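You operate a simulated robot arm through the tools that you are given. There is no shell and no other tool. Be economical: measure what you need, move in short steps, check, and stop when the job is done.

Carry out the task below with a simulated robot arm. There is one attempt and no reset: what you move stays moved.

## Task
Charge the tank till the motor cuts out, then set 6 bar.
Fine: regulator fully down first; switch to AUTO, watch the run lamp go out, set the regulator by its gauge, switch off. The tank stays charged.

Only the result counts: the job must be done as asked and must still hold three seconds after the hand-in. Knocking over, shifting, dropping, spilling or breaking anything else fails it.

## Robot
A 7-joint arm with a two-finger parallel gripper, fixed in place. Base frame: the origin is at the foot of the arm, x ahead of it, y to its left, z up. Units: cm, degrees, N and s.
Its first joint turns from -166.0 to 166.0 degrees. Payload 4.4 kg.
The TCP is the grasp point between the finger pads, 2.3 cm short of the fingertips. In the tool frame z runs along the fingers and y along their closing line. The gripper opens to 9.4 cm. The fingers are 3.8 cm wide and 1 cm thick; the gripper's body (5.4 by 9.6 cm) begins 3.9 cm behind the TCP.
Orientation is that of the tool frame in the base frame, as a unit quaternion [x, y, z, w]. With the fingers straight down and closing along the base's y, the tool's x points along the base's -x, its y along +y and its z along -z.

## Interface
- The arm moves only by the tool jog_arm. Its argument "series" is a list of rows, each an object of numbers (a shift or turn left out is 0, a gripper value left out holds the last): "rx", "ry", "rz": the turn, a rotation vector about the tool's x, y, z in degrees; "dx", "dy", "dz": the shift along the tool's x, y, z in cm; "hand": the opening, from 0 (shut) to 1 (fully open). In form: [{"rx": .., "ry": .., "rz": .., "dx": .., "dy": .., "dz": .., "hand": ..}, ...]. A call has 1 to 20 rows; each row is the pose to reach, as a shift and turn from the pose commanded when the call began, along the tool's axes at that moment. Each row takes 0.2 s and may step no farther than 5 cm and 8.6 degrees from the row before; otherwise, or with a gripper value out of range, the whole call is refused. Where a pose cannot be reached the arm comes as near as it can. A force on the tool above 40 N (or 10 N above the force at the start of the call, whichever is more), or a blocked arm, ends the call early, and 0.2 s more pass. Each finger travels about 7.2 cm/s and halts on what it meets, pressing with about 22 N; the grip force reading is that of the motor and also rises with nothing between the fingers. The clock runs only during rows and for 0.2 s after the last one: add rows that repeat a pose to give the fingers time. It gives the time, the measured TCP pose, the force on the tool (base axes), the opening and the grip force at its end, in the units of the frame above (readings bear some noise).
- Cameras (640 x 400 px; columns grow to the right, rows downward): "scene" is fixed at [5.1, -64.99, 130.98]; the picture's right is [0.87, -0.49, 0.00], its down [-0.25, -0.46, -0.85] and it looks along [0.41, 0.75, -0.52] (base axes); focal length 326 px, centre (320, 200). "wrist" rides on the gripper at [8.6, 1.6, -7.4] in the tool frame; the picture's right is [-0.18, 0.98, 0.00], its down [-0.58, -0.11, -0.81] and it looks along [-0.79, -0.15, 0.59] (tool axes); focal length 243 px, centre (320, 200). There is no depth. A picture from a camera that has moved, and an enlarged one, comes with that camera's place and axes in the base frame and with its lens. The place of the scene camera against the robot may be out by one fixed shift of up to 2.5 cm in any direction.
- camera(camera): a new picture of that camera. The clock stands still meanwhile.
- inspect(camera, box): a new picture of the part [left, top, right, bottom] of that camera's present view, enlarged. The clock stands still meanwhile.
- sign_off(): hands the job in; it is judged then, once.

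Work in short steps. Places have to be worked out from the pictures, the camera data and where the tool is seen: move nearer, look again, correct. Check each grasp and each placing, and mend what went wrong. You have 120 turns and 84 pictures in all, those below and enlarged ones among them. Open the gripper and draw the arm clear of the work before you hand the job in, unless the task says otherwise; then end with one line.

The tools are called after "Emit:" by a JSON object that holds its "fn" and its "kwargs". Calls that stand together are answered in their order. jog_arm: Moves the arm, as the interface text tells. Its arguments: {"type":"object","properties":{"series":{"type":"array","items":{"type":"object","properties":{"rx":{"type":"number"},"ry":{"type":"number"},"rz":{"type":"number"},"dx":{"type":"number"},"dy":{"type":"number"},"dz":{"type":"number"},"hand":{"type":"number"}}}}},"required":["series"]} The other tools are called the same way: camera (camera) takes a picture; inspect (camera, box) takes an enlarged picture of a part of a camera's view; sign_off () hands the job in.

At the start:

```text
time: 0.0
ee_pos: [84.86, 16.84, 93.8]
tcp_rot: [0.001, 1.0, 0.0, 0.0]
ft_force: [0.0, -1.2, -0.6]
finger_gap: 9.4
grasp_force: 0.1
```

scene: 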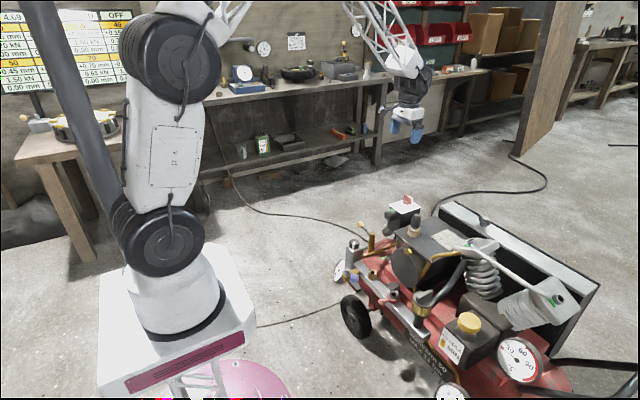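
wrist: 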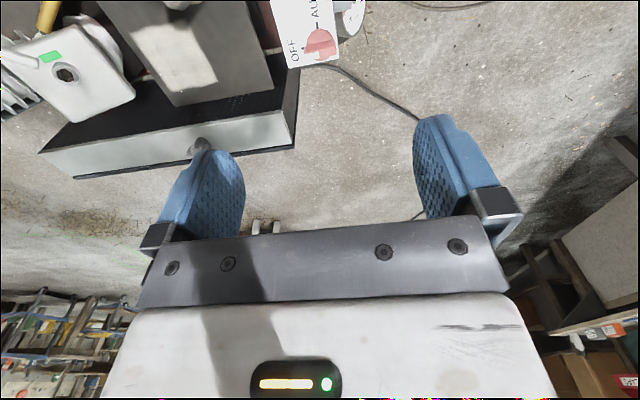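

The scene shows a portable compressor; I'll enlarge the parts to find the switch, regulator and gauges.

Emit:
{"fn": "inspect", "kwargs": {"camera": "scene", "box": [320, 180, 480, 280]}}

Emit:
{"fn": "inspect", "kwargs": {"camera": "scene", "box": [400, 280, 592, 400]}}

```text
4.00 times, centred on (400, 230) of scene
camera zoom: at [5.1, -64.99, 130.98], right [0.87, -0.49, 0.0], down [-0.25, -0.46, -0.85], along [0.41, 0.75, -0.52], focal length 1305 px, centre (0, 80)
```

zoom: 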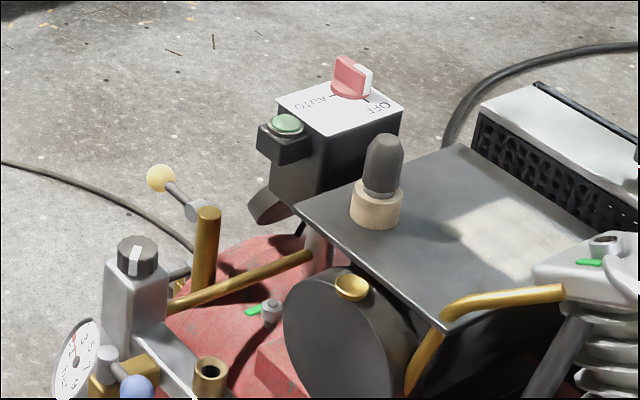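

```text
3.33 times, centred on (496, 340) of scene
camera zoom: at [5.1, -64.99, 130.98], right [0.87, -0.49, 0.0], down [-0.25, -0.46, -0.85], along [0.41, 0.75, -0.52], focal length 1088 px, centre (-267, -267)
```

zoom: 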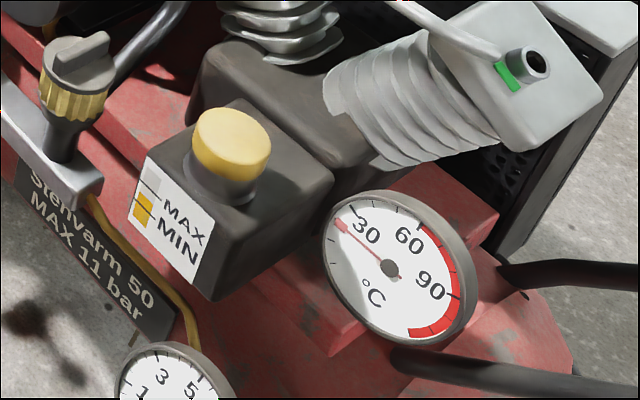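

I'll look closer at the regulator block and the lower gauge.

Emit:
{"fn": "inspect", "kwargs": {"camera": "scene", "box": [325, 225, 405, 275]}}

Emit:
{"fn": "inspect", "kwargs": {"camera": "scene", "box": [380, 250, 460, 300]}}

Emit:
{"fn": "inspect", "kwargs": {"camera": "scene", "box": [376, 180, 440, 220]}}

```text
8.00 times, centred on (365, 250) of scene
camera zoom: at [5.1, -64.99, 130.98], right [0.87, -0.49, 0.0], down [-0.25, -0.46, -0.85], along [0.41, 0.75, -0.52], focal length 2610 px, centre (-40, -200)
```

zoom: 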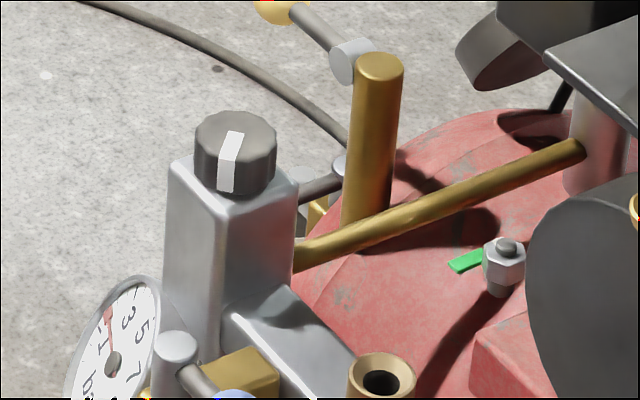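

```text
8.00 times, centred on (420, 275) of scene
camera zoom: at [5.1, -64.99, 130.98], right [0.87, -0.49, 0.0], down [-0.25, -0.46, -0.85], along [0.41, 0.75, -0.52], focal length 2610 px, centre (-480, -400)
```

zoom: 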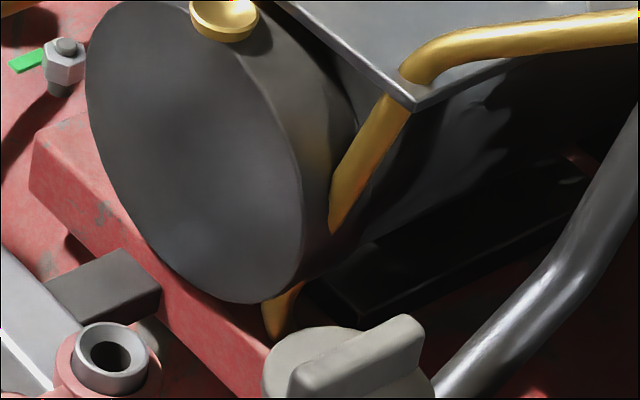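

```text
10.00 times, centred on (408, 200) of scene
camera zoom: at [5.1, -64.99, 130.98], right [0.87, -0.49, 0.0], down [-0.25, -0.46, -0.85], along [0.41, 0.75, -0.52], focal length 3263 px, centre (-560, 200)
```

zoom: 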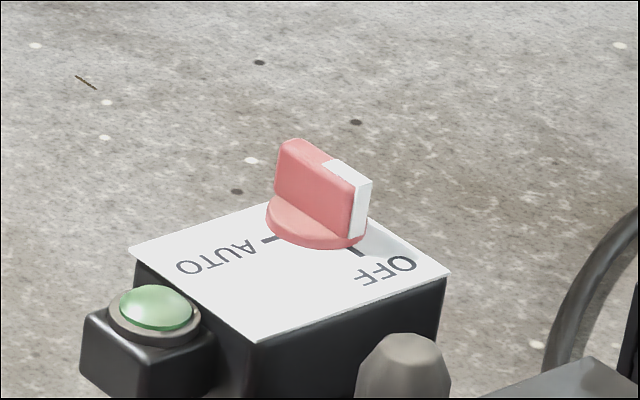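

The switch is estimated at about (89, 16, 64). I'll draw the arm back and look at the regulator from the base side.

Emit:
{"fn": "jog_arm", "kwargs": {"series": [{"dx": 4.5, "dy": -2}, {"dx": 9, "dy": -4}, {"dx": 13.5, "dy": -6}, {"dx": 18, "dy": -8}, {"dx": 22.5, "dy": -10}, {"dx": 27, "dy": -12}, {"dx": 31.5, "dy": -14}, {"dx": 36, "dy": -16}, {"dx": 40, "dy": -17}, {"dx": 44, "dy": -18}]}}

Emit:
{"fn": "camera", "kwargs": {"camera": "wrist"}}

Emit:
{"fn": "camera", "kwargs": {"camera": "scene"}}

```text
time: 2.2
ee_pos: [40.65, -1.22, 93.61]
tcp_rot: [-0.001, 1.0, 0.0, 0.0]
ft_force: [-0.7, -0.1, -0.1]
finger_gap: 9.41
grasp_force: 0.1
```

```text
76 pictures are left
camera wrist: at [32.01, 0.38, 101.2], right [0.18, 0.98, 0.0], down [0.58, -0.11, 0.81], along [0.79, -0.15, -0.59], focal length 243 px, centre (320, 200)
```

wrist: 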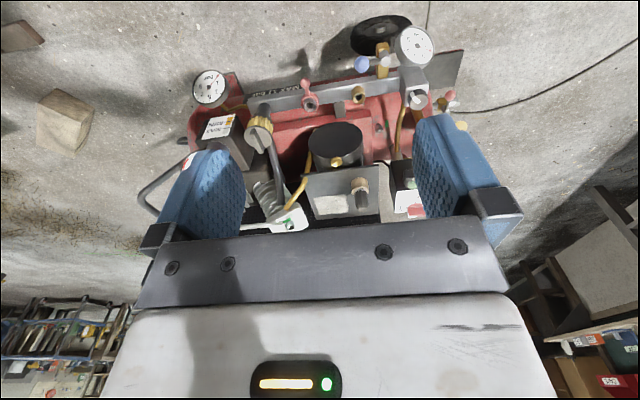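

```text
75 pictures are left
```

scene: 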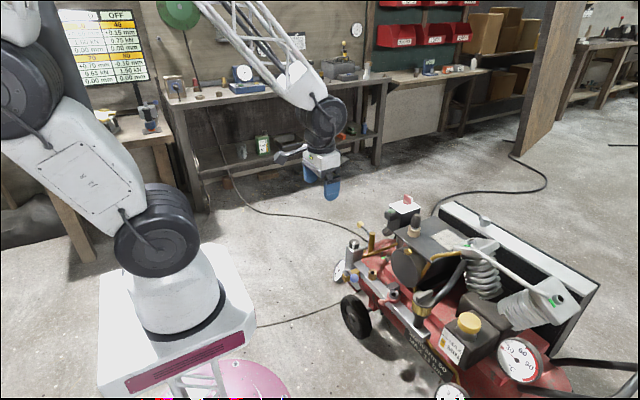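

Good overview. Enlarging the manifold.

Emit:
{"fn": "inspect", "kwargs": {"camera": "wrist", "box": [340, 10, 480, 110]}}

Emit:
{"fn": "inspect", "kwargs": {"camera": "wrist", "box": [180, 60, 340, 160]}}

```text
4.00 times, centred on (410, 60) of wrist
camera zoom: at [32.01, 0.38, 101.2], right [0.18, 0.98, 0.0], down [0.58, -0.11, 0.81], along [0.79, -0.15, -0.59], focal length 970 px, centre (-40, 760)
```

zoom: 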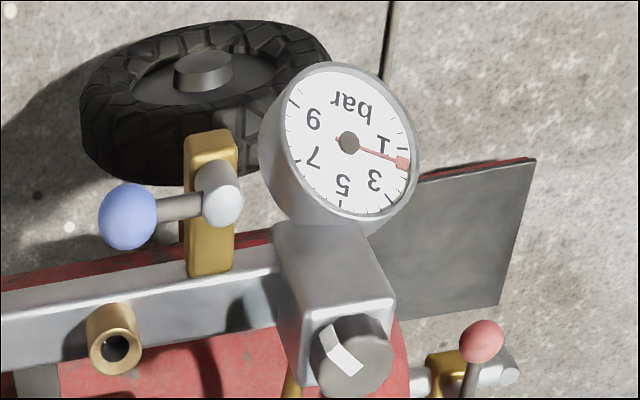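

```text
4.00 times, centred on (260, 110) of wrist
camera zoom: at [32.01, 0.38, 101.2], right [0.18, 0.98, 0.0], down [0.58, -0.11, 0.81], along [0.79, -0.15, -0.59], focal length 970 px, centre (560, 560)
```

zoom: 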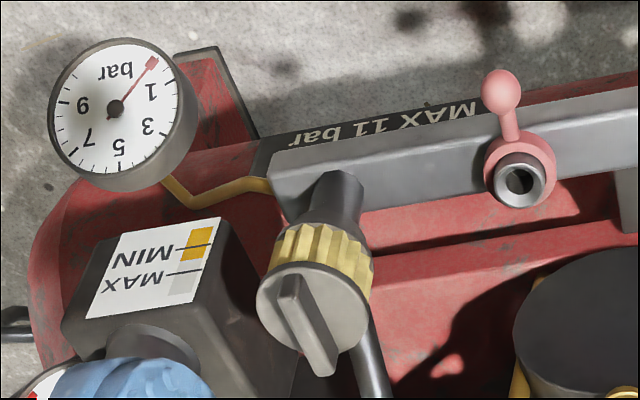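

Knob estimates: dark knob with white mark ≈ (64.6, 16, 52), ribbed brass knob ≈ (64.6, -20, 57). I'll move nearer to look at the left block and its gauge.

Emit:
{"fn": "jog_arm", "kwargs": {"series": [{"dx": -1, "dy": 2.2, "dz": 4.2}, {"dx": -2.1, "dy": 4.4, "dz": 8.4}, {"dx": -3.2, "dy": 6.6, "dz": 12.6}, {"dx": -4.3, "dy": 8.8, "dz": 16.8}, {"dx": -5.4, "dy": 11, "dz": 21}]}}

Emit:
{"fn": "camera", "kwargs": {"camera": "wrist"}}

```text
time: 3.4
ee_pos: [46.21, 9.91, 72.95]
tcp_rot: [0.0, 1.0, 0.0, 0.0]
ft_force: [-0.4, 0.1, 0.5]
finger_gap: 9.38
grasp_force: 0.0
```

```text
72 pictures are left
camera wrist: at [37.51, 11.59, 80.4], right [0.18, 0.98, 0.0], down [0.58, -0.11, 0.81], along [0.79, -0.15, -0.59], focal length 243 px, centre (320, 200)
```

wrist: 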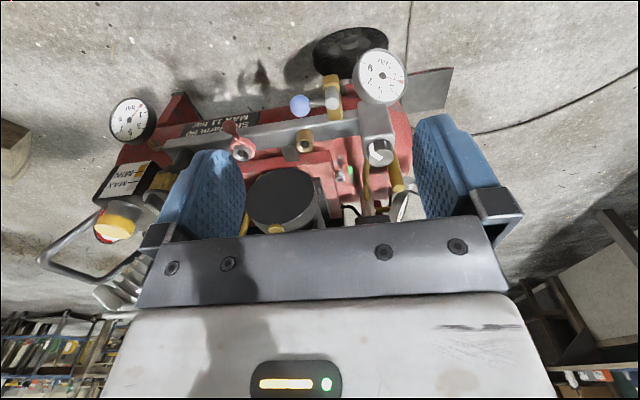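

Emit:
{"fn": "inspect", "kwargs": {"camera": "wrist", "box": [280, 20, 440, 120]}}

Emit:
{"fn": "inspect", "kwargs": {"camera": "wrist", "box": [320, 120, 440, 220]}}

Emit:
{"fn": "inspect", "kwargs": {"camera": "wrist", "box": [90, 80, 270, 190]}}

```text
4.00 times, centred on (360, 70) of wrist
camera zoom: at [37.51, 11.59, 80.4], right [0.18, 0.98, 0.0], down [0.58, -0.11, 0.81], along [0.79, -0.15, -0.59], focal length 970 px, centre (160, 720)
```

zoom: 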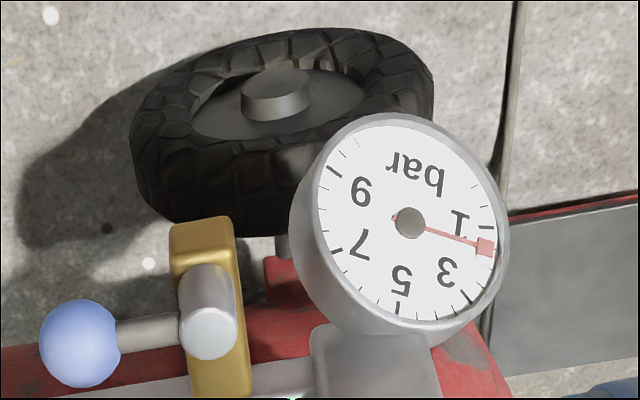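

```text
4.00 times, centred on (380, 170) of wrist
camera zoom: at [37.51, 11.59, 80.4], right [0.18, 0.98, 0.0], down [0.58, -0.11, 0.81], along [0.79, -0.15, -0.59], focal length 970 px, centre (80, 320)
```

zoom: 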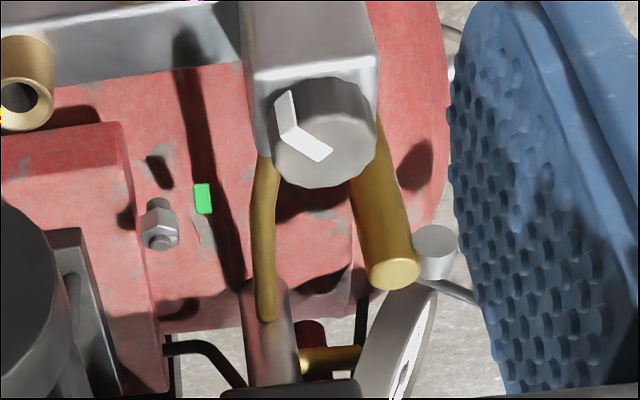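

```text
3.56 times, centred on (180, 135) of wrist
camera zoom: at [37.51, 11.59, 80.4], right [0.18, 0.98, 0.0], down [0.58, -0.11, 0.81], along [0.79, -0.15, -0.59], focal length 863 px, centre (818, 431)
```

zoom: 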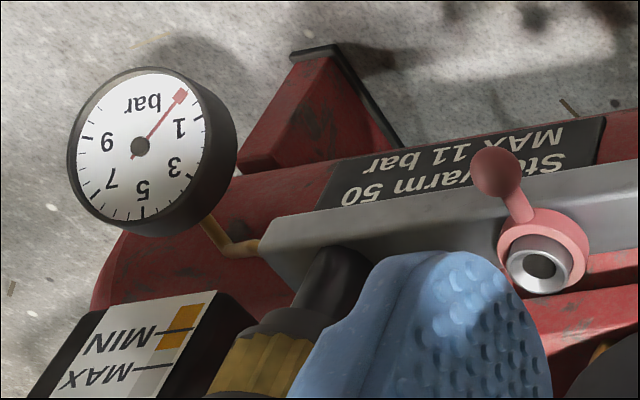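

A third gauge sits under the switch box, facing +y; it's probably the tank gauge. I'll go round to the +y side to see it.

Emit:
{"fn": "jog_arm", "kwargs": {"series": [{"dz": -4, "dy": 2, "rz": 7.5}, {"dx": -2, "dy": 5.5, "dz": -7, "rz": 15}, {"dx": -5.5, "dy": 9, "dz": -7, "rz": 22.5}, {"dx": -9, "dy": 12.5, "dz": -7, "rz": 30}, {"dx": -12.5, "dy": 16, "dz": -7, "rz": 37.5}, {"dx": -16, "dy": 19.5, "dz": -7, "rz": 45}, {"dx": -20, "dy": 22, "dz": -7, "rz": 52.5}, {"dx": -24, "dy": 24, "dz": -7, "rz": 60}, {"dx": -28, "dy": 24, "dz": -5, "rz": 60}, {"dx": -31, "dy": 24, "dz": -2, "rz": 60}]}}

Emit:
{"fn": "camera", "kwargs": {"camera": "wrist"}}

```text
refused: row 2 steps farther than a row can; nothing moved
```

```text
68 pictures are left
camera wrist: at [37.51, 11.59, 80.4], right [0.18, 0.98, 0.0], down [0.58, -0.11, 0.81], along [0.79, -0.15, -0.59], focal length 243 px, centre (320, 200)
```

wrist: 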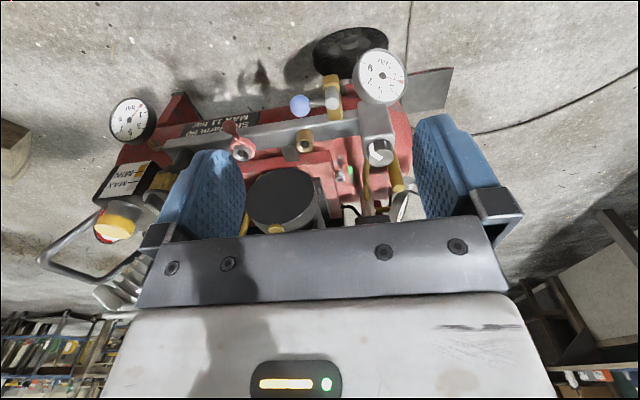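

Row 2 was slightly too long; I'll repeat with smaller steps.

Emit:
{"fn": "jog_arm", "kwargs": {"series": [{"dz": -4, "dy": 2, "rz": 7.5}, {"dx": -1.5, "dy": 5, "dz": -6, "rz": 15}, {"dx": -4.5, "dy": 8.5, "dz": -7, "rz": 22.5}, {"dx": -8, "dy": 11.7, "dz": -7, "rz": 30}, {"dx": -11.5, "dy": 15, "dz": -7, "rz": 37.5}, {"dx": -15, "dy": 18.3, "dz": -7, "rz": 45}, {"dx": -19, "dy": 21, "dz": -7, "rz": 52.5}, {"dx": -23, "dy": 23.5, "dz": -7, "rz": 60}, {"dx": -27, "dy": 24, "dz": -5, "rz": 60}, {"dx": -31, "dy": 24, "dz": -2.5, "rz": 60}]}}

Emit:
{"fn": "camera", "kwargs": {"camera": "wrist"}}

```text
time: 5.6
ee_pos: [77.0, 34.09, 75.16]
tcp_rot: [0.5, 0.866, 0.0, 0.001]
ft_force: [-0.1, 0.0, -0.2]
finger_gap: 9.4
grasp_force: 0.0
```

```text
67 pictures are left
camera wrist: at [74.21, 42.47, 82.65], right [0.94, 0.33, 0.0], down [0.2, -0.56, 0.81], along [0.27, -0.76, -0.59], focal length 243 px, centre (320, 200)
```

wrist: 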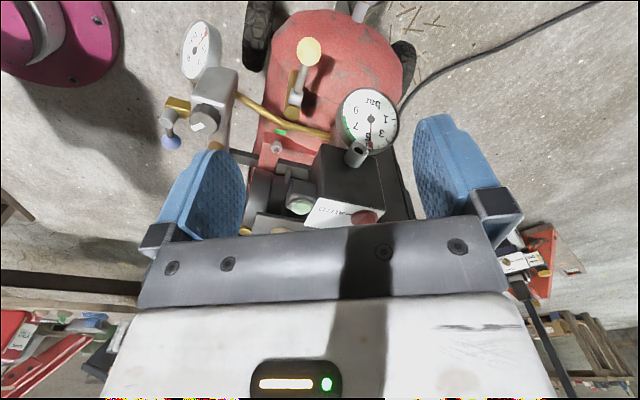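

Emit:
{"fn": "inspect", "kwargs": {"camera": "wrist", "box": [300, 70, 420, 160]}}

Emit:
{"fn": "inspect", "kwargs": {"camera": "wrist", "box": [150, 10, 310, 160]}}

Emit:
{"fn": "inspect", "kwargs": {"camera": "wrist", "box": [260, 150, 400, 240]}}

```text
4.44 times, centred on (360, 115) of wrist
camera zoom: at [74.21, 42.47, 82.65], right [0.94, 0.33, 0.0], down [0.2, -0.56, 0.81], along [0.27, -0.76, -0.59], focal length 1078 px, centre (142, 578)
```

zoom: 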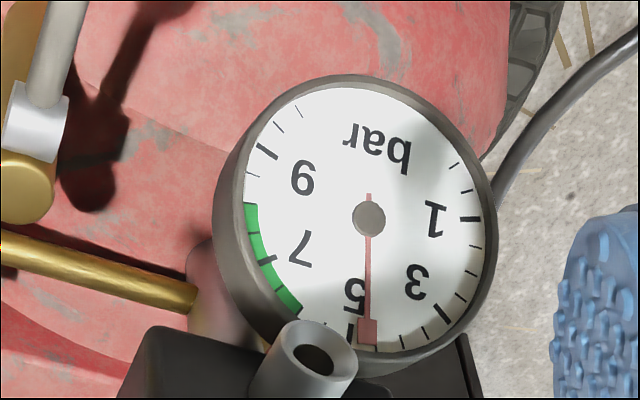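

```text
2.67 times, centred on (230, 85) of wrist
camera zoom: at [74.21, 42.47, 82.65], right [0.94, 0.33, 0.0], down [0.2, -0.56, 0.81], along [0.27, -0.76, -0.59], focal length 647 px, centre (560, 507)
```

zoom: 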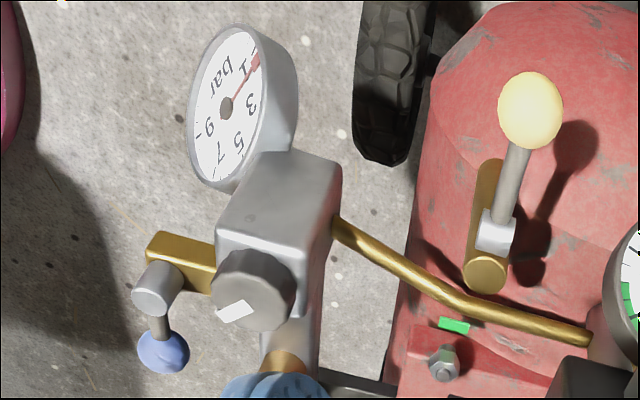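

```text
4.44 times, centred on (330, 195) of wrist
camera zoom: at [74.21, 42.47, 82.65], right [0.94, 0.33, 0.0], down [0.2, -0.56, 0.81], along [0.27, -0.76, -0.59], focal length 1078 px, centre (276, 222)
```

zoom: 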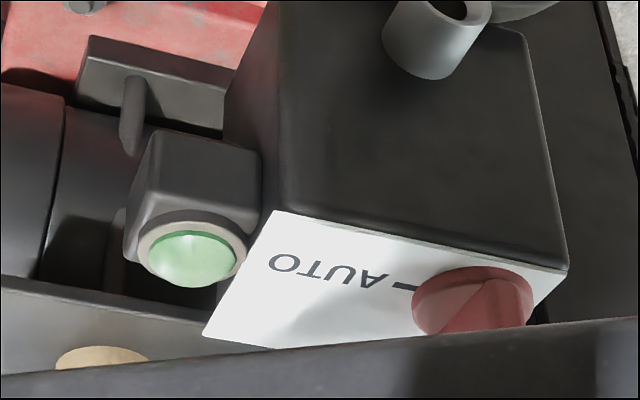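

The tank gauge reads about 4.8 bar. A brass pipe runs from the tank to the silver block, so that block with the dark pointer knob is the regulator, and its gauge reads about 2 bar. Three views put the knob at about (65.1, 16.0), top z ≈ 51.8. I'll move above it.

Emit:
{"fn": "jog_arm", "kwargs": {"series": [{"dx": -1.94, "dy": -3.87}, {"dx": -3.88, "dy": -7.74}, {"dx": -5.82, "dy": -11.6}, {"dx": -7.76, "dy": -15.5}, {"dx": -9.72, "dy": -19.36}, {"dx": -9.72, "dy": -19.36, "dz": 4.4}, {"dx": -9.72, "dy": -19.36, "dz": 8.8}, {"dx": -9.72, "dy": -19.36, "dz": 13}]}}

Emit:
{"fn": "camera", "kwargs": {"camera": "wrist"}}

Emit:
{"fn": "inspect", "kwargs": {"camera": "scene", "box": [300, 190, 420, 280]}}

```text
time: 7.4
ee_pos: [65.27, 15.92, 62.06]
tcp_rot: [0.5, 0.866, 0.001, 0.0]
ft_force: [0.2, -0.2, 0.1]
finger_gap: 9.38
grasp_force: 0.0
```

```text
63 pictures are left
camera wrist: at [62.28, 24.23, 69.58], right [0.94, 0.33, 0.0], down [0.2, -0.56, 0.81], along [0.27, -0.76, -0.59], focal length 243 px, centre (320, 200)
```

wrist: 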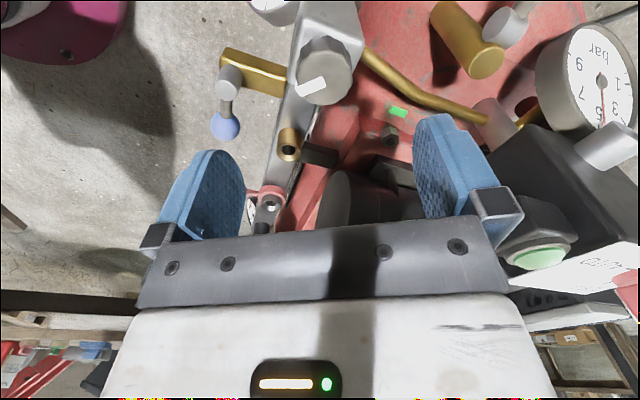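

```text
4.44 times, centred on (360, 235) of scene
camera zoom: at [5.1, -64.99, 130.98], right [0.87, -0.49, 0.0], down [-0.25, -0.46, -0.85], along [0.41, 0.75, -0.52], focal length 1450 px, centre (142, 44)
```

zoom: 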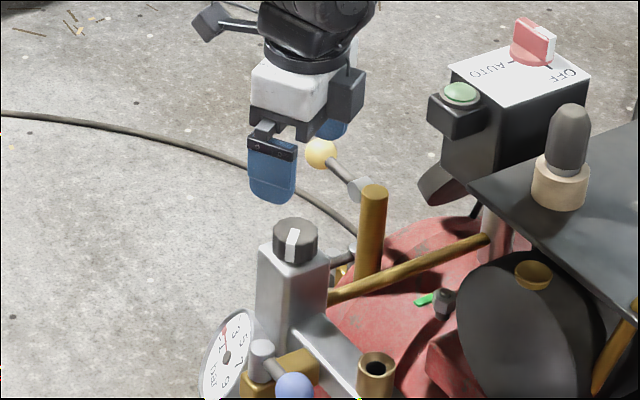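

The knob is centred between the fingers, off by about 0.3 cm along x. I'll correct, go down and close on it.

Emit:
{"fn": "jog_arm", "kwargs": {"series": [{"dy": 0.3, "dz": 4, "hand": 0.75}, {"dy": 0.3, "dz": 7.5, "hand": 0.75}, {"dy": 0.3, "dz": 9.7, "hand": 0.75}, {"dy": 0.3, "dz": 9.7, "hand": 0.75}]}}

Emit:
{"fn": "inspect", "kwargs": {"camera": "scene", "box": [320, 210, 400, 270]}}

Emit:
{"fn": "camera", "kwargs": {"camera": "wrist"}}

```text
time: 8.4
ee_pos: [65.57, 16.1, 52.43]
tcp_rot: [0.5, 0.866, 0.001, 0.0]
ft_force: [0.1, 0.1, -0.5]
finger_gap: 7.06
grasp_force: 0.0
```

```text
6.67 times, centred on (360, 240) of scene
camera zoom: at [5.1, -64.99, 130.98], right [0.87, -0.49, 0.0], down [-0.25, -0.46, -0.85], along [0.41, 0.75, -0.52], focal length 2175 px, centre (53, -67)
```

zoom: 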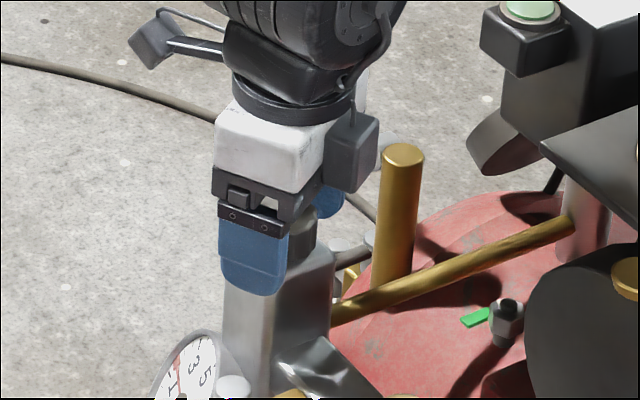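

```text
60 pictures are left
camera wrist: at [62.59, 24.28, 59.8], right [0.94, 0.33, 0.0], down [0.2, -0.56, 0.81], along [0.27, -0.76, -0.59], focal length 243 px, centre (320, 200)
```

wrist: 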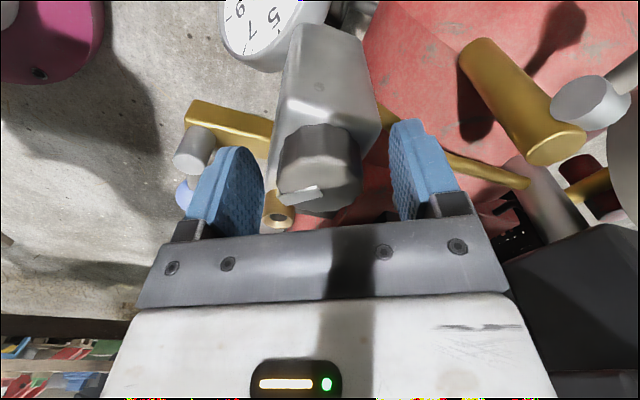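

Knob is centred between the pads; closing now.

Emit:
{"fn": "jog_arm", "kwargs": {"series": [{"hand": 0.55}, {"hand": 0.4}, {"hand": 0.3}, {"hand": 0.3}]}}

Emit:
{"fn": "camera", "kwargs": {"camera": "wrist"}}

```text
time: 9.4
ee_pos: [65.56, 15.92, 52.32]
tcp_rot: [0.5, 0.866, 0.001, -0.001]
ft_force: [15.2, 10.8, -24.7]
finger_gap: 6.8
grasp_force: 44.8
```

```text
59 pictures are left
camera wrist: at [62.62, 24.3, 59.8], right [0.94, 0.33, 0.0], down [0.2, -0.56, 0.81], along [0.27, -0.76, -0.59], focal length 243 px, centre (320, 200)
```

wrist: 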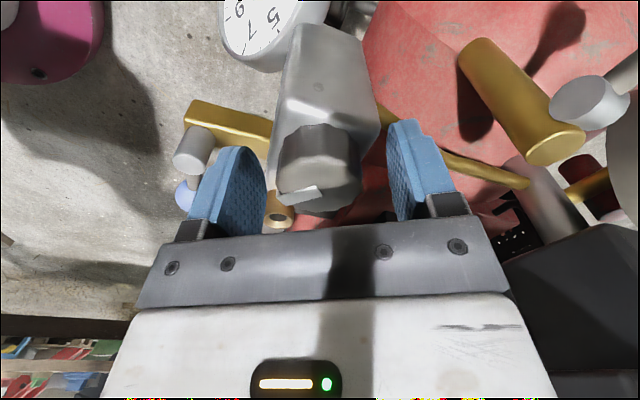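

The fingertips are catching the block under the knob (gap 6.8, force up). I'll open, rise 0.9 cm and close again.

Emit:
{"fn": "jog_arm", "kwargs": {"series": [{"hand": 0.78}, {"hand": 0.78}, {"dz": -0.9, "hand": 0.78}, {"dz": -0.9, "hand": 0.65}, {"dz": -0.9, "hand": 0.55}, {"dz": -0.9, "hand": 0.45}, {"dz": -0.9, "hand": 0.35}, {"dz": -0.9, "hand": 0.3}]}}

Emit:
{"fn": "camera", "kwargs": {"camera": "wrist"}}

```text
time: 11.2
ee_pos: [65.6, 15.91, 53.23]
tcp_rot: [0.499, 0.867, 0.0, -0.001]
ft_force: [7.0, 4.2, -5.7]
finger_gap: 3.93
grasp_force: 44.5
```

```text
58 pictures are left
camera wrist: at [62.64, 24.25, 60.71], right [0.94, 0.33, 0.0], down [0.2, -0.56, 0.81], along [0.27, -0.76, -0.59], focal length 243 px, centre (320, 200)
```

wrist: 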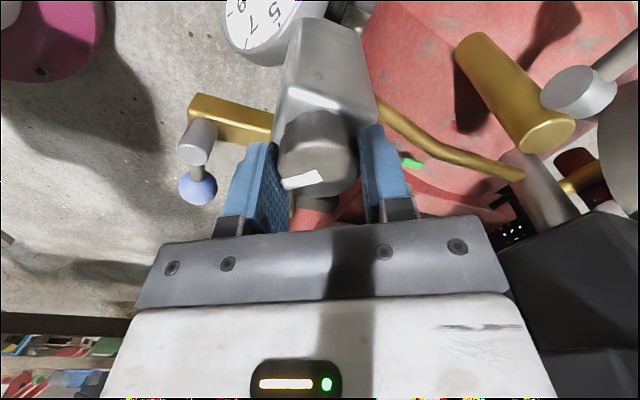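

Firm grip at 3.9 cm. Turning anticlockwise (as seen from above) by 48° and watching the gauge.

Emit:
{"fn": "jog_arm", "kwargs": {"series": [{"dy": 0.1, "rz": -8}, {"dy": 0.1, "rz": -16}, {"dy": 0.1, "rz": -24}, {"dy": 0.1, "rz": -32}, {"dy": 0.1, "rz": -40}, {"dy": 0.1, "rz": -48}]}}

Emit:
{"fn": "inspect", "kwargs": {"camera": "scene", "box": [320, 230, 376, 290]}}

Emit:
{"fn": "camera", "kwargs": {"camera": "wrist"}}

```text
time: 12.3
ee_pos: [65.55, 16.07, 53.31]
tcp_rot: [0.223, 0.975, 0.0, -0.001]
ft_force: [4.2, 8.9, -7.0]
finger_gap: 3.9
grasp_force: 45.0
stopped in row 5: the force on the tool passed its limit (the readings are from after the stop); the commanded pose is now the measured one
```

```text
6.67 times, centred on (348, 260) of scene
camera zoom: at [5.1, -64.99, 130.98], right [0.87, -0.49, 0.0], down [-0.25, -0.46, -0.85], along [0.41, 0.75, -0.52], focal length 2175 px, centre (133, -200)
```

zoom: 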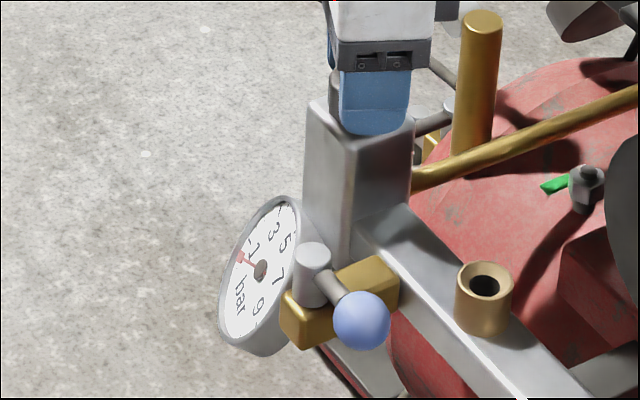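

```text
56 pictures are left
camera wrist: at [58.55, 21.24, 60.71], right [0.59, 0.8, 0.0], down [0.48, -0.35, 0.81], along [0.65, -0.48, -0.59], focal length 243 px, centre (320, 200)
```

wrist: 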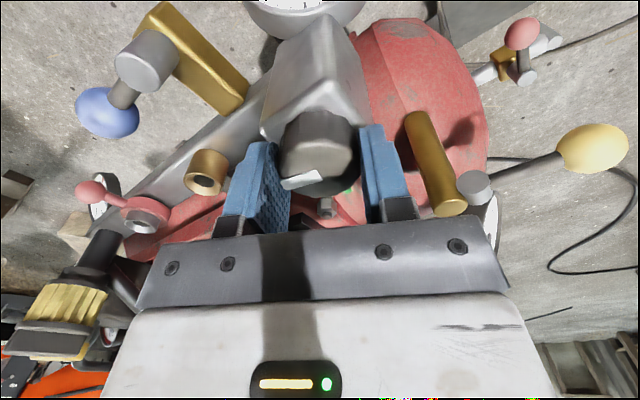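

The knob works: the needle fell from 2 to nearly 0, and the turn stopped on force after 34°. One more short push will show whether this is the end stop.

Emit:
{"fn": "jog_arm", "kwargs": {"series": [{"rz": -4}, {"rz": -8}, {"rz": -8}]}}

Emit:
{"fn": "inspect", "kwargs": {"camera": "scene", "box": [324, 240, 372, 290]}}

```text
time: 13.1
ee_pos: [65.67, 16.0, 53.26]
tcp_rot: [0.155, 0.988, -0.001, 0.0]
ft_force: [3.3, 9.4, -5.8]
finger_gap: 3.91
grasp_force: 44.2
stopped in row 3: the force on the tool passed its limit (the readings are from after the stop); the commanded pose is now the measured one
```

```text
8.00 times, centred on (348, 265) of scene
camera zoom: at [5.1, -64.99, 130.98], right [0.87, -0.49, 0.0], down [-0.25, -0.46, -0.85], along [0.41, 0.75, -0.52], focal length 2610 px, centre (96, -320)
```

zoom: 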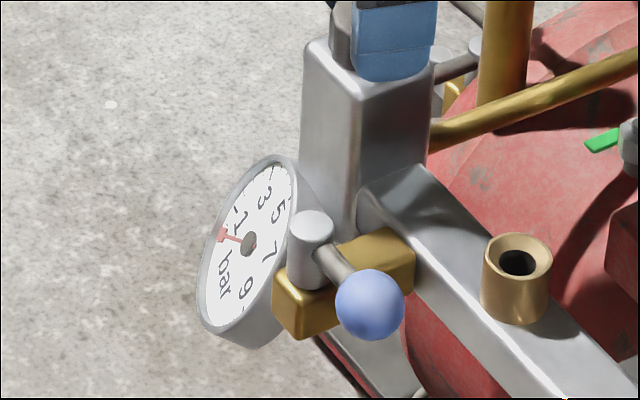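

It turned another 8°. Continuing until it really stalls.

Emit:
{"fn": "jog_arm", "kwargs": {"series": [{"rz": -6}, {"rz": -12}, {"rz": -18}, {"rz": -24}]}}

Emit:
{"fn": "inspect", "kwargs": {"camera": "scene", "box": [324, 240, 372, 290]}}

Emit:
{"fn": "camera", "kwargs": {"camera": "wrist"}}

```text
time: 14.1
ee_pos: [65.79, 16.03, 53.42]
tcp_rot: [-0.056, 0.998, 0.0, 0.001]
ft_force: [8.5, 28.0, -0.4]
finger_gap: 3.95
grasp_force: 36.0
```

```text
8.00 times, centred on (348, 265) of scene
camera zoom: at [5.1, -64.99, 130.98], right [0.87, -0.49, 0.0], down [-0.25, -0.46, -0.85], along [0.41, 0.75, -0.52], focal length 2610 px, centre (96, -320)
```

zoom: 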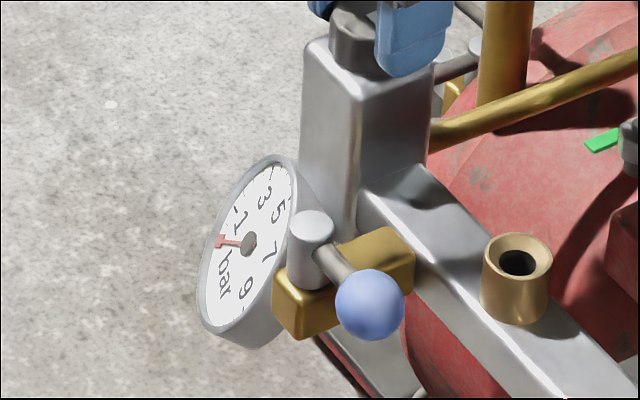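

```text
53 pictures are left
camera wrist: at [56.93, 16.75, 60.79], right [0.07, 1.0, 0.0], down [0.59, -0.04, 0.81], along [0.81, -0.06, -0.59], focal length 243 px, centre (320, 200)
```

wrist: 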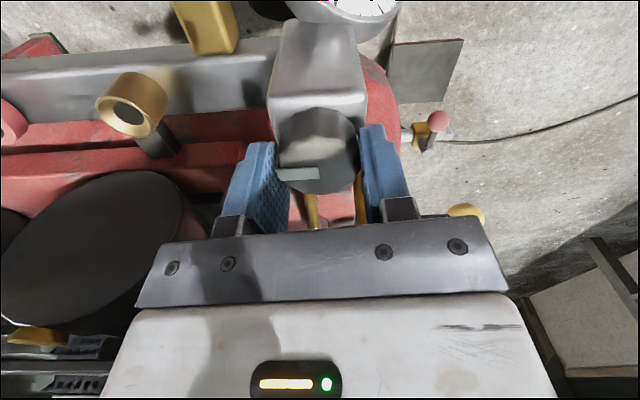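

The knob has stalled and slipped slightly in the grip, and the gauge is at 0, so the regulator is fully down. Releasing and rising.

Emit:
{"fn": "jog_arm", "kwargs": {"series": [{"hand": 0.6}, {"hand": 0.8}, {"hand": 0.8}, {"hand": 0.8, "dz": -4}, {"hand": 0.8, "dz": -8}, {"dz": -12}]}}

Emit:
{"fn": "camera", "kwargs": {"camera": "wrist"}}

```text
time: 15.5
ee_pos: [65.64, 16.1, 65.56]
tcp_rot: [-0.055, 0.999, 0.001, 0.001]
ft_force: [0.8, -0.9, 0.0]
finger_gap: 7.5
grasp_force: 0.0
```

```text
52 pictures are left
camera wrist: at [56.86, 16.81, 72.94], right [0.08, 1.0, 0.0], down [0.59, -0.04, 0.81], along [0.8, -0.06, -0.59], focal length 243 px, centre (320, 200)
```

wrist: 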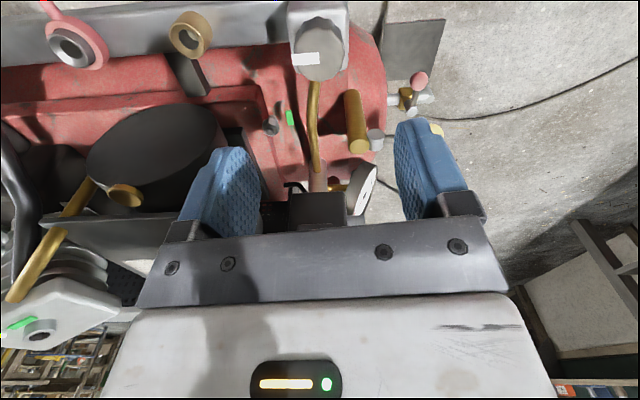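

Next the switch: its pointer is at OFF (towards -y) and AUTO is towards -x, so it needs 90° clockwise. I'll rise, go above it and turn the hand so the fingers close along x.

Emit:
{"fn": "jog_arm", "kwargs": {"series": [{"dz": -4.5, "rz": -7}, {"dz": -9, "rz": -14}, {"dz": -12.4, "rz": -21}, {"dx": -4.5, "dy": -0.6, "dz": -12.4, "rz": -29}, {"dx": -9, "dy": -1.2, "dz": -12.4, "rz": -37}, {"dx": -13.5, "dy": -1.8, "dz": -12.4, "rz": -45}, {"dx": -18, "dy": -2.4, "dz": -12.4, "rz": -53}, {"dx": -22, "dy": -2.8, "dz": -12.4, "rz": -61}, {"dx": -23.2, "dy": -3.2, "dz": -12.4, "rz": -69}, {"dx": -23.2, "dy": -3.2, "dz": -12.4, "rz": -77}, {"dx": -23.2, "dy": -3.2, "dz": -12.4, "rz": -83.6}]}}

Emit:
{"fn": "camera", "kwargs": {"camera": "wrist"}}

Emit:
{"fn": "inspect", "kwargs": {"camera": "scene", "box": [360, 140, 460, 240]}}

```text
time: 17.9
ee_pos: [89.02, 15.25, 77.73]
tcp_rot: [-0.707, 0.707, -0.001, 0.001]
ft_force: [0.4, -0.2, -0.6]
finger_gap: 7.53
grasp_force: 0.1
```

```text
51 pictures are left
camera wrist: at [87.34, 6.65, 85.08], right [-0.98, 0.18, 0.0], down [0.11, 0.58, 0.81], along [0.15, 0.79, -0.59], focal length 243 px, centre (320, 200)
```

wrist: 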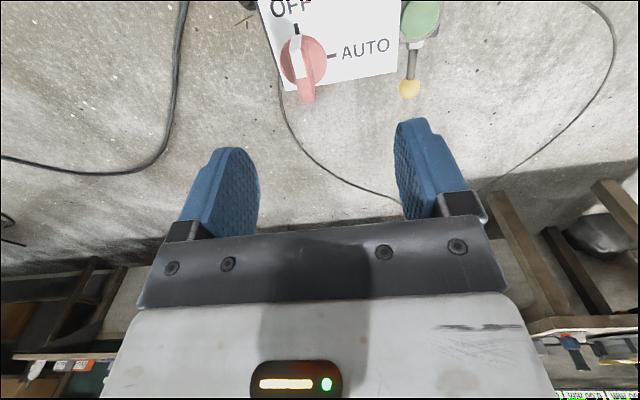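

```text
4.00 times, centred on (410, 190) of scene
camera zoom: at [5.1, -64.99, 130.98], right [0.87, -0.49, 0.0], down [-0.25, -0.46, -0.85], along [0.41, 0.75, -0.52], focal length 1305 px, centre (-40, 240)
```

zoom: 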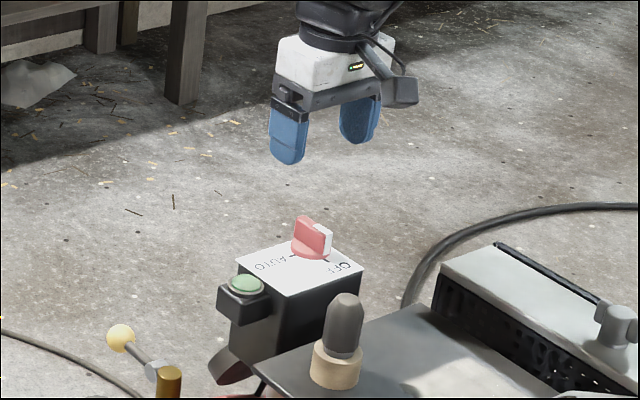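

Knob estimate about (90.5, 16.2, 62–64). I'll go down and centre over it, then look again.

Emit:
{"fn": "jog_arm", "kwargs": {"series": [{"dx": -0.4, "dy": -0.7, "dz": 3, "hand": 0.6}, {"dx": -0.8, "dy": -1.4, "dz": 6, "hand": 0.6}]}}

Emit:
{"fn": "camera", "kwargs": {"camera": "wrist"}}

Emit:
{"fn": "inspect", "kwargs": {"camera": "scene", "box": [370, 160, 440, 220]}}

```text
time: 18.5
ee_pos: [90.27, 15.86, 71.71]
tcp_rot: [-0.706, 0.708, -0.001, 0.001]
ft_force: [-0.1, 0.0, 0.8]
finger_gap: 5.63
grasp_force: 0.0
```

```text
49 pictures are left
camera wrist: at [88.64, 7.36, 79.14], right [-0.98, 0.19, 0.0], down [0.11, 0.58, 0.81], along [0.15, 0.79, -0.59], focal length 243 px, centre (320, 200)
```

wrist: 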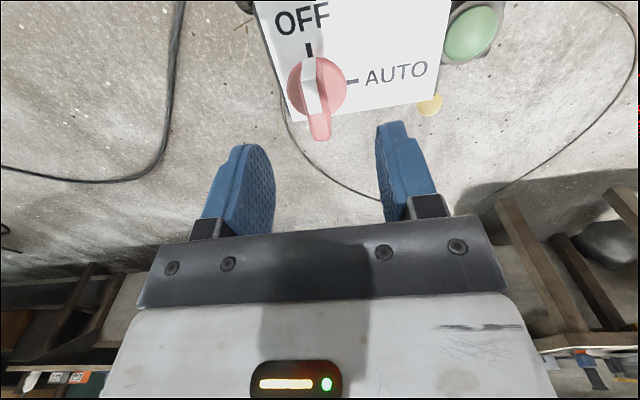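

```text
6.67 times, centred on (405, 190) of scene
camera zoom: at [5.1, -64.99, 130.98], right [0.87, -0.49, 0.0], down [-0.25, -0.46, -0.85], along [0.41, 0.75, -0.52], focal length 2175 px, centre (-247, 267)
```

zoom: 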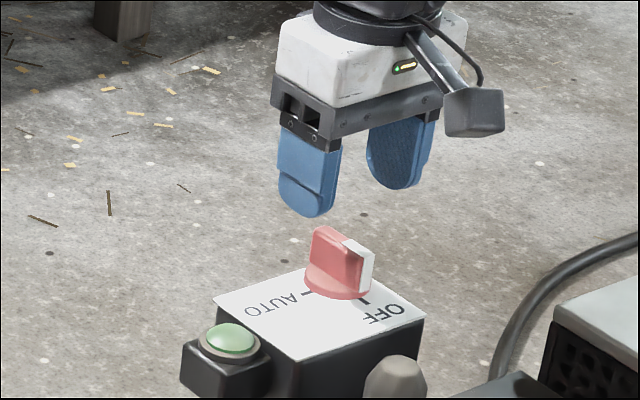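

Two-view estimate puts the switch disk at (90.6, 16.4, 62.2) with its bar along y and bar top about 64.5. I'll go down with the fingertips just above the disk and close.

Emit:
{"fn": "jog_arm", "kwargs": {"series": [{"dx": -0.4, "dy": -0.25, "dz": 3.5}, {"dx": -0.4, "dy": -0.25, "dz": 6.3}, {"dx": -0.4, "dy": -0.25, "dz": 6.3, "hand": 0.45}, {"dx": -0.4, "dy": -0.25, "dz": 6.3, "hand": 0.3}, {"dx": -0.4, "dy": -0.25, "dz": 6.3, "hand": 0.15}, {"dx": -0.4, "dy": -0.25, "dz": 6.3, "hand": 0.05}, {"dx": -0.4, "dy": -0.25, "dz": 6.3, "hand": 0.05}]}}

Emit:
{"fn": "camera", "kwargs": {"camera": "wrist"}}

Emit:
{"fn": "inspect", "kwargs": {"camera": "scene", "box": [370, 160, 440, 220]}}

```text
time: 19.2
ee_pos: [90.73, 16.35, 65.71]
tcp_rot: [-0.706, 0.708, -0.002, 0.001]
ft_force: [-5.8, 0.9, 8.1]
finger_gap: 4.46
grasp_force: 2.9
stopped in row 3: the force on the tool passed its limit (the readings are from after the stop); the commanded pose is now the measured one
```

```text
47 pictures are left
camera wrist: at [89.06, 7.9, 73.03], right [-0.98, 0.19, 0.0], down [0.11, 0.58, 0.81], along [0.15, 0.79, -0.59], focal length 243 px, centre (320, 200)
```

wrist: 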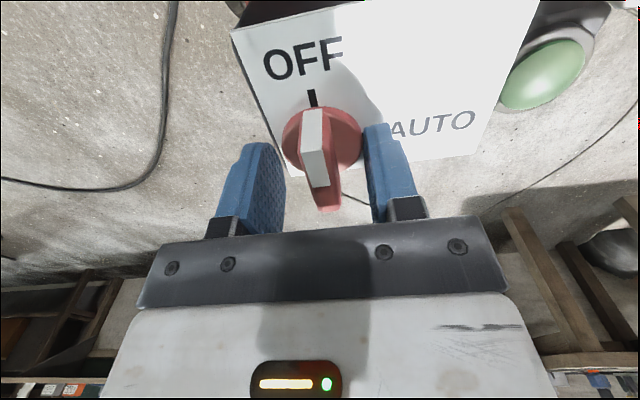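

```text
6.67 times, centred on (405, 190) of scene
camera zoom: at [5.1, -64.99, 130.98], right [0.87, -0.49, 0.0], down [-0.25, -0.46, -0.85], along [0.41, 0.75, -0.52], focal length 2175 px, centre (-247, 267)
```

zoom: 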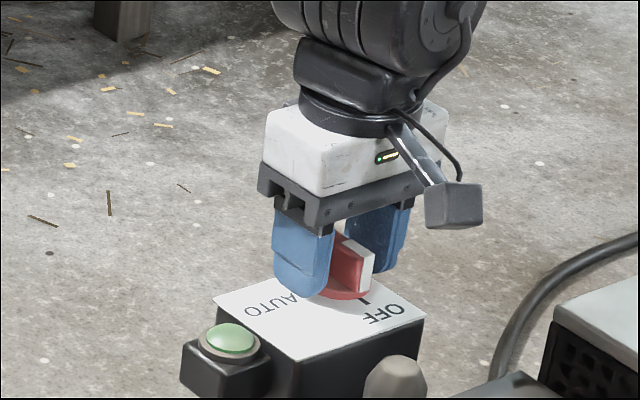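

The fingers touched the disk edge. Rising 0.9 cm before closing on the bar.

Emit:
{"fn": "jog_arm", "kwargs": {"series": [{"dz": -0.9, "hand": 0.55}, {"dz": -0.9, "hand": 0.45}, {"dz": -0.9, "hand": 0.3}, {"dz": -0.9, "hand": 0.15}, {"dz": -0.9, "hand": 0.05}, {"dz": -0.9, "hand": 0.05}, {"dz": -0.9, "hand": 0.05}]}}

Emit:
{"fn": "camera", "kwargs": {"camera": "wrist"}}

```text
time: 20.8
ee_pos: [90.75, 16.42, 66.47]
tcp_rot: [-0.706, 0.708, 0.0, 0.001]
ft_force: [-26.3, 0.9, 5.1]
finger_gap: 1.68
grasp_force: 13.3
```

```text
45 pictures are left
camera wrist: at [89.03, 7.85, 73.83], right [-0.98, 0.19, 0.0], down [0.11, 0.58, 0.81], along [0.15, 0.79, -0.59], focal length 243 px, centre (320, 200)
```

wrist: 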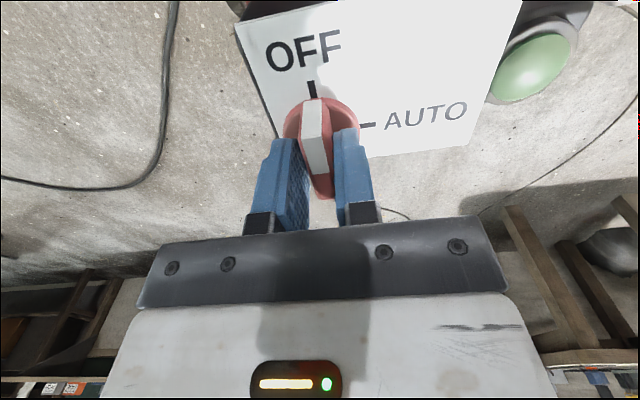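

Bar held at 1.7 cm, but with 26 N sideways. I'll shift 0.25 cm towards -x to centre it.

Emit:
{"fn": "jog_arm", "kwargs": {"series": [{"dy": 0.15}, {"dy": 0.3}, {"dy": 0.3}]}}

```text
time: 21.6
ee_pos: [90.51, 16.53, 66.42]
tcp_rot: [-0.706, 0.708, -0.001, 0.001]
ft_force: [8.7, -4.8, -19.0]
finger_gap: 1.3
grasp_force: 45.0
```

Now firmly gripped and centred. Turning clockwise towards AUTO.

Emit:
{"fn": "jog_arm", "kwargs": {"series": [{"rz": 8}, {"rz": 16}, {"rz": 24}, {"rz": 32}, {"rz": 40}, {"rz": 48}, {"rz": 56}, {"rz": 64}, {"rz": 72}, {"rz": 80}, {"rz": 88}, {"rz": 90}]}}

Emit:
{"fn": "camera", "kwargs": {"camera": "wrist"}}

```text
time: 22.1
ee_pos: [90.55, 16.46, 66.35]
tcp_rot: [-0.666, 0.746, -0.001, 0.003]
ft_force: [10.0, 3.6, -11.4]
finger_gap: 1.3
grasp_force: 45.3
stopped in row 2: the force on the tool passed its limit (the readings are from after the stop); the commanded pose is now the measured one
```

```text
44 pictures are left
camera wrist: at [87.93, 8.08, 73.82], right [-0.96, 0.29, 0.0], down [0.17, 0.56, 0.81], along [0.24, 0.77, -0.59], focal length 243 px, centre (320, 200)
```

wrist: 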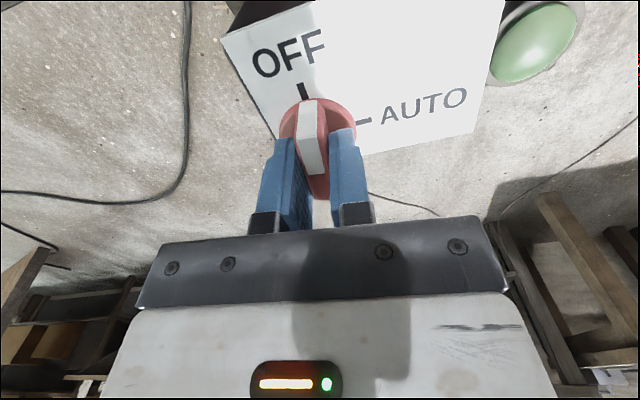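

It moved about 6° before the limit (likely a detent). Continuing with more small steps.

Emit:
{"fn": "jog_arm", "kwargs": {"series": [{"rz": 4}, {"rz": 8}, {"rz": 12}, {"rz": 18}, {"rz": 24}, {"rz": 32}, {"rz": 40}, {"rz": 48}]}}

Emit:
{"fn": "camera", "kwargs": {"camera": "wrist"}}

```text
time: 22.6
ee_pos: [90.74, 16.33, 66.4]
tcp_rot: [-0.624, 0.782, -0.002, 0.003]
ft_force: [9.9, 2.0, -9.5]
finger_gap: 1.28
grasp_force: 45.3
stopped in row 2: the force on the tool passed its limit (the readings are from after the stop); the commanded pose is now the measured one
```

```text
43 pictures are left
camera wrist: at [87.08, 8.4, 73.82], right [-0.92, 0.4, -0.01], down [0.23, 0.54, 0.81], along [0.32, 0.74, -0.59], focal length 243 px, centre (320, 200)
```

wrist: 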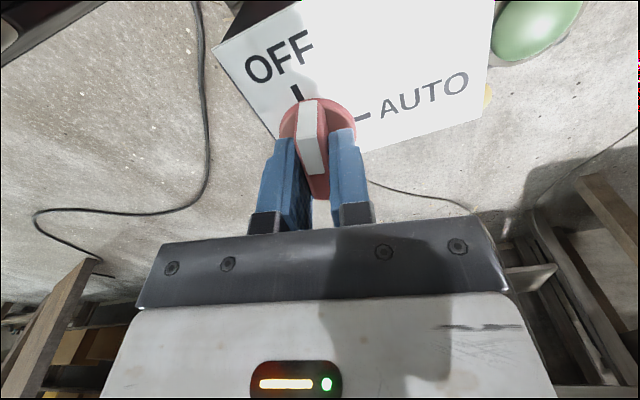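

The bar is following the hand (about 13° so far). Continuing.

Emit:
{"fn": "jog_arm", "kwargs": {"series": [{"rz": 3}, {"rz": 6}, {"rz": 9}, {"rz": 12}, {"rz": 15}, {"rz": 18}, {"rz": 21}, {"rz": 24}, {"rz": 27}, {"rz": 30}, {"rz": 33}, {"rz": 36}, {"rz": 39}, {"rz": 42}, {"rz": 45}, {"rz": 48}, {"rz": 51}]}}

```text
time: 23.3
ee_pos: [90.65, 16.47, 66.54]
tcp_rot: [-0.575, 0.818, -0.002, 0.004]
ft_force: [10.2, 2.7, -10.3]
finger_gap: 1.31
grasp_force: 44.7
stopped in row 3: the force on the tool passed its limit (the readings are from after the stop); the commanded pose is now the measured one
```

About 20° now. Continuing.

Emit:
{"fn": "jog_arm", "kwargs": {"series": [{"rz": 5}, {"rz": 10}, {"rz": 15}, {"rz": 20}, {"rz": 25}, {"rz": 30}, {"rz": 35}, {"rz": 40}, {"rz": 45}]}}

Emit:
{"fn": "jog_arm", "kwargs": {"series": [{"rz": 5}, {"rz": 10}, {"rz": 15}, {"rz": 20}, {"rz": 25}, {"rz": 30}, {"rz": 35}, {"rz": 40}]}}

Emit:
{"fn": "camera", "kwargs": {"camera": "wrist"}}

```text
time: 23.9
ee_pos: [90.66, 16.34, 66.57]
tcp_rot: [-0.524, 0.852, -0.002, 0.005]
ft_force: [9.5, 3.2, -10.4]
finger_gap: 1.32
grasp_force: 45.2
stopped in row 2: the force on the tool passed its limit (the readings are from after the stop); the commanded pose is now the measured one
```

```text
time: 24.6
ee_pos: [90.91, 16.34, 66.34]
tcp_rot: [-0.437, 0.899, -0.001, 0.005]
ft_force: [9.8, 0.0, -10.3]
finger_gap: 1.32
grasp_force: 44.4
stopped in row 3: the force on the tool passed its limit (the readings are from after the stop); the commanded pose is now the measured one
```

```text
42 pictures are left
camera wrist: at [84.16, 10.55, 73.79], right [-0.66, 0.75, -0.01], down [0.44, 0.39, 0.81], along [0.61, 0.53, -0.58], focal length 243 px, centre (320, 200)
```

wrist: 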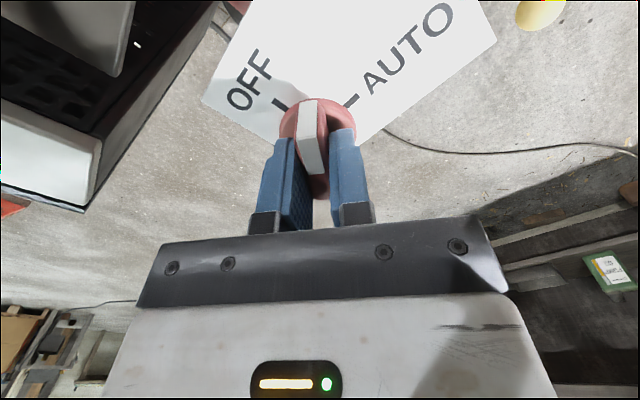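

About half way. Continuing.

Emit:
{"fn": "jog_arm", "kwargs": {"series": [{"rz": 5}, {"rz": 10}, {"rz": 15}, {"rz": 20}, {"rz": 25}, {"rz": 30}, {"rz": 35}, {"rz": 40}]}}

Emit:
{"fn": "camera", "kwargs": {"camera": "wrist"}}

```text
time: 25.3
ee_pos: [91.01, 16.21, 66.55]
tcp_rot: [-0.342, 0.94, -0.002, 0.005]
ft_force: [9.5, -1.1, -9.3]
finger_gap: 1.29
grasp_force: 44.6
stopped in row 3: the force on the tool passed its limit (the readings are from after the stop); the commanded pose is now the measured one
```

```text
41 pictures are left
camera wrist: at [83.18, 11.95, 73.77], right [-0.49, 0.87, -0.01], down [0.51, 0.29, 0.81], along [0.71, 0.4, -0.58], focal length 243 px, centre (320, 200)
```

wrist: 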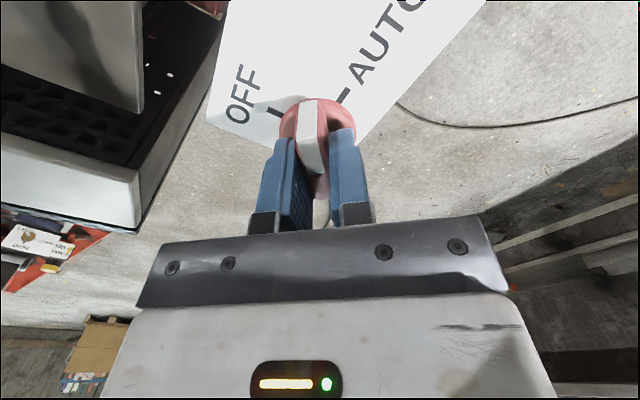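

About 50°. Continuing the last 40°.

Emit:
{"fn": "jog_arm", "kwargs": {"series": [{"rz": 5}, {"rz": 10}, {"rz": 15}, {"rz": 20}, {"rz": 25}, {"rz": 30}, {"rz": 35}, {"rz": 40}]}}

Emit:
{"fn": "jog_arm", "kwargs": {"series": [{"rz": 5}, {"rz": 10}, {"rz": 15}, {"rz": 20}, {"rz": 25}]}}

Emit:
{"fn": "camera", "kwargs": {"camera": "wrist"}}

```text
time: 26.1
ee_pos: [91.07, 16.1, 66.43]
tcp_rot: [-0.218, 0.976, -0.001, 0.006]
ft_force: [7.1, -5.7, -7.2]
finger_gap: 1.29
grasp_force: 45.4
stopped in row 4: the force on the tool passed its limit (the readings are from after the stop); the commanded pose is now the measured one
```

```text
time: 26.8
ee_pos: [91.04, 15.95, 66.34]
tcp_rot: [-0.116, 0.993, 0.0, 0.007]
ft_force: [8.2, -5.0, -8.0]
finger_gap: 1.3
grasp_force: 44.8
stopped in row 3: the force on the tool passed its limit (the readings are from after the stop); the commanded pose is now the measured one
```

```text
40 pictures are left
camera wrist: at [82.16, 15.61, 73.75], right [-0.05, 1.0, 0.0], down [0.58, 0.03, 0.81], along [0.81, 0.04, -0.58], focal length 243 px, centre (320, 200)
```

wrist: 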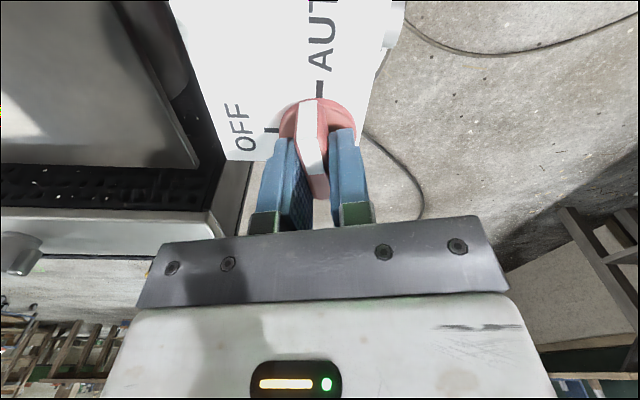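

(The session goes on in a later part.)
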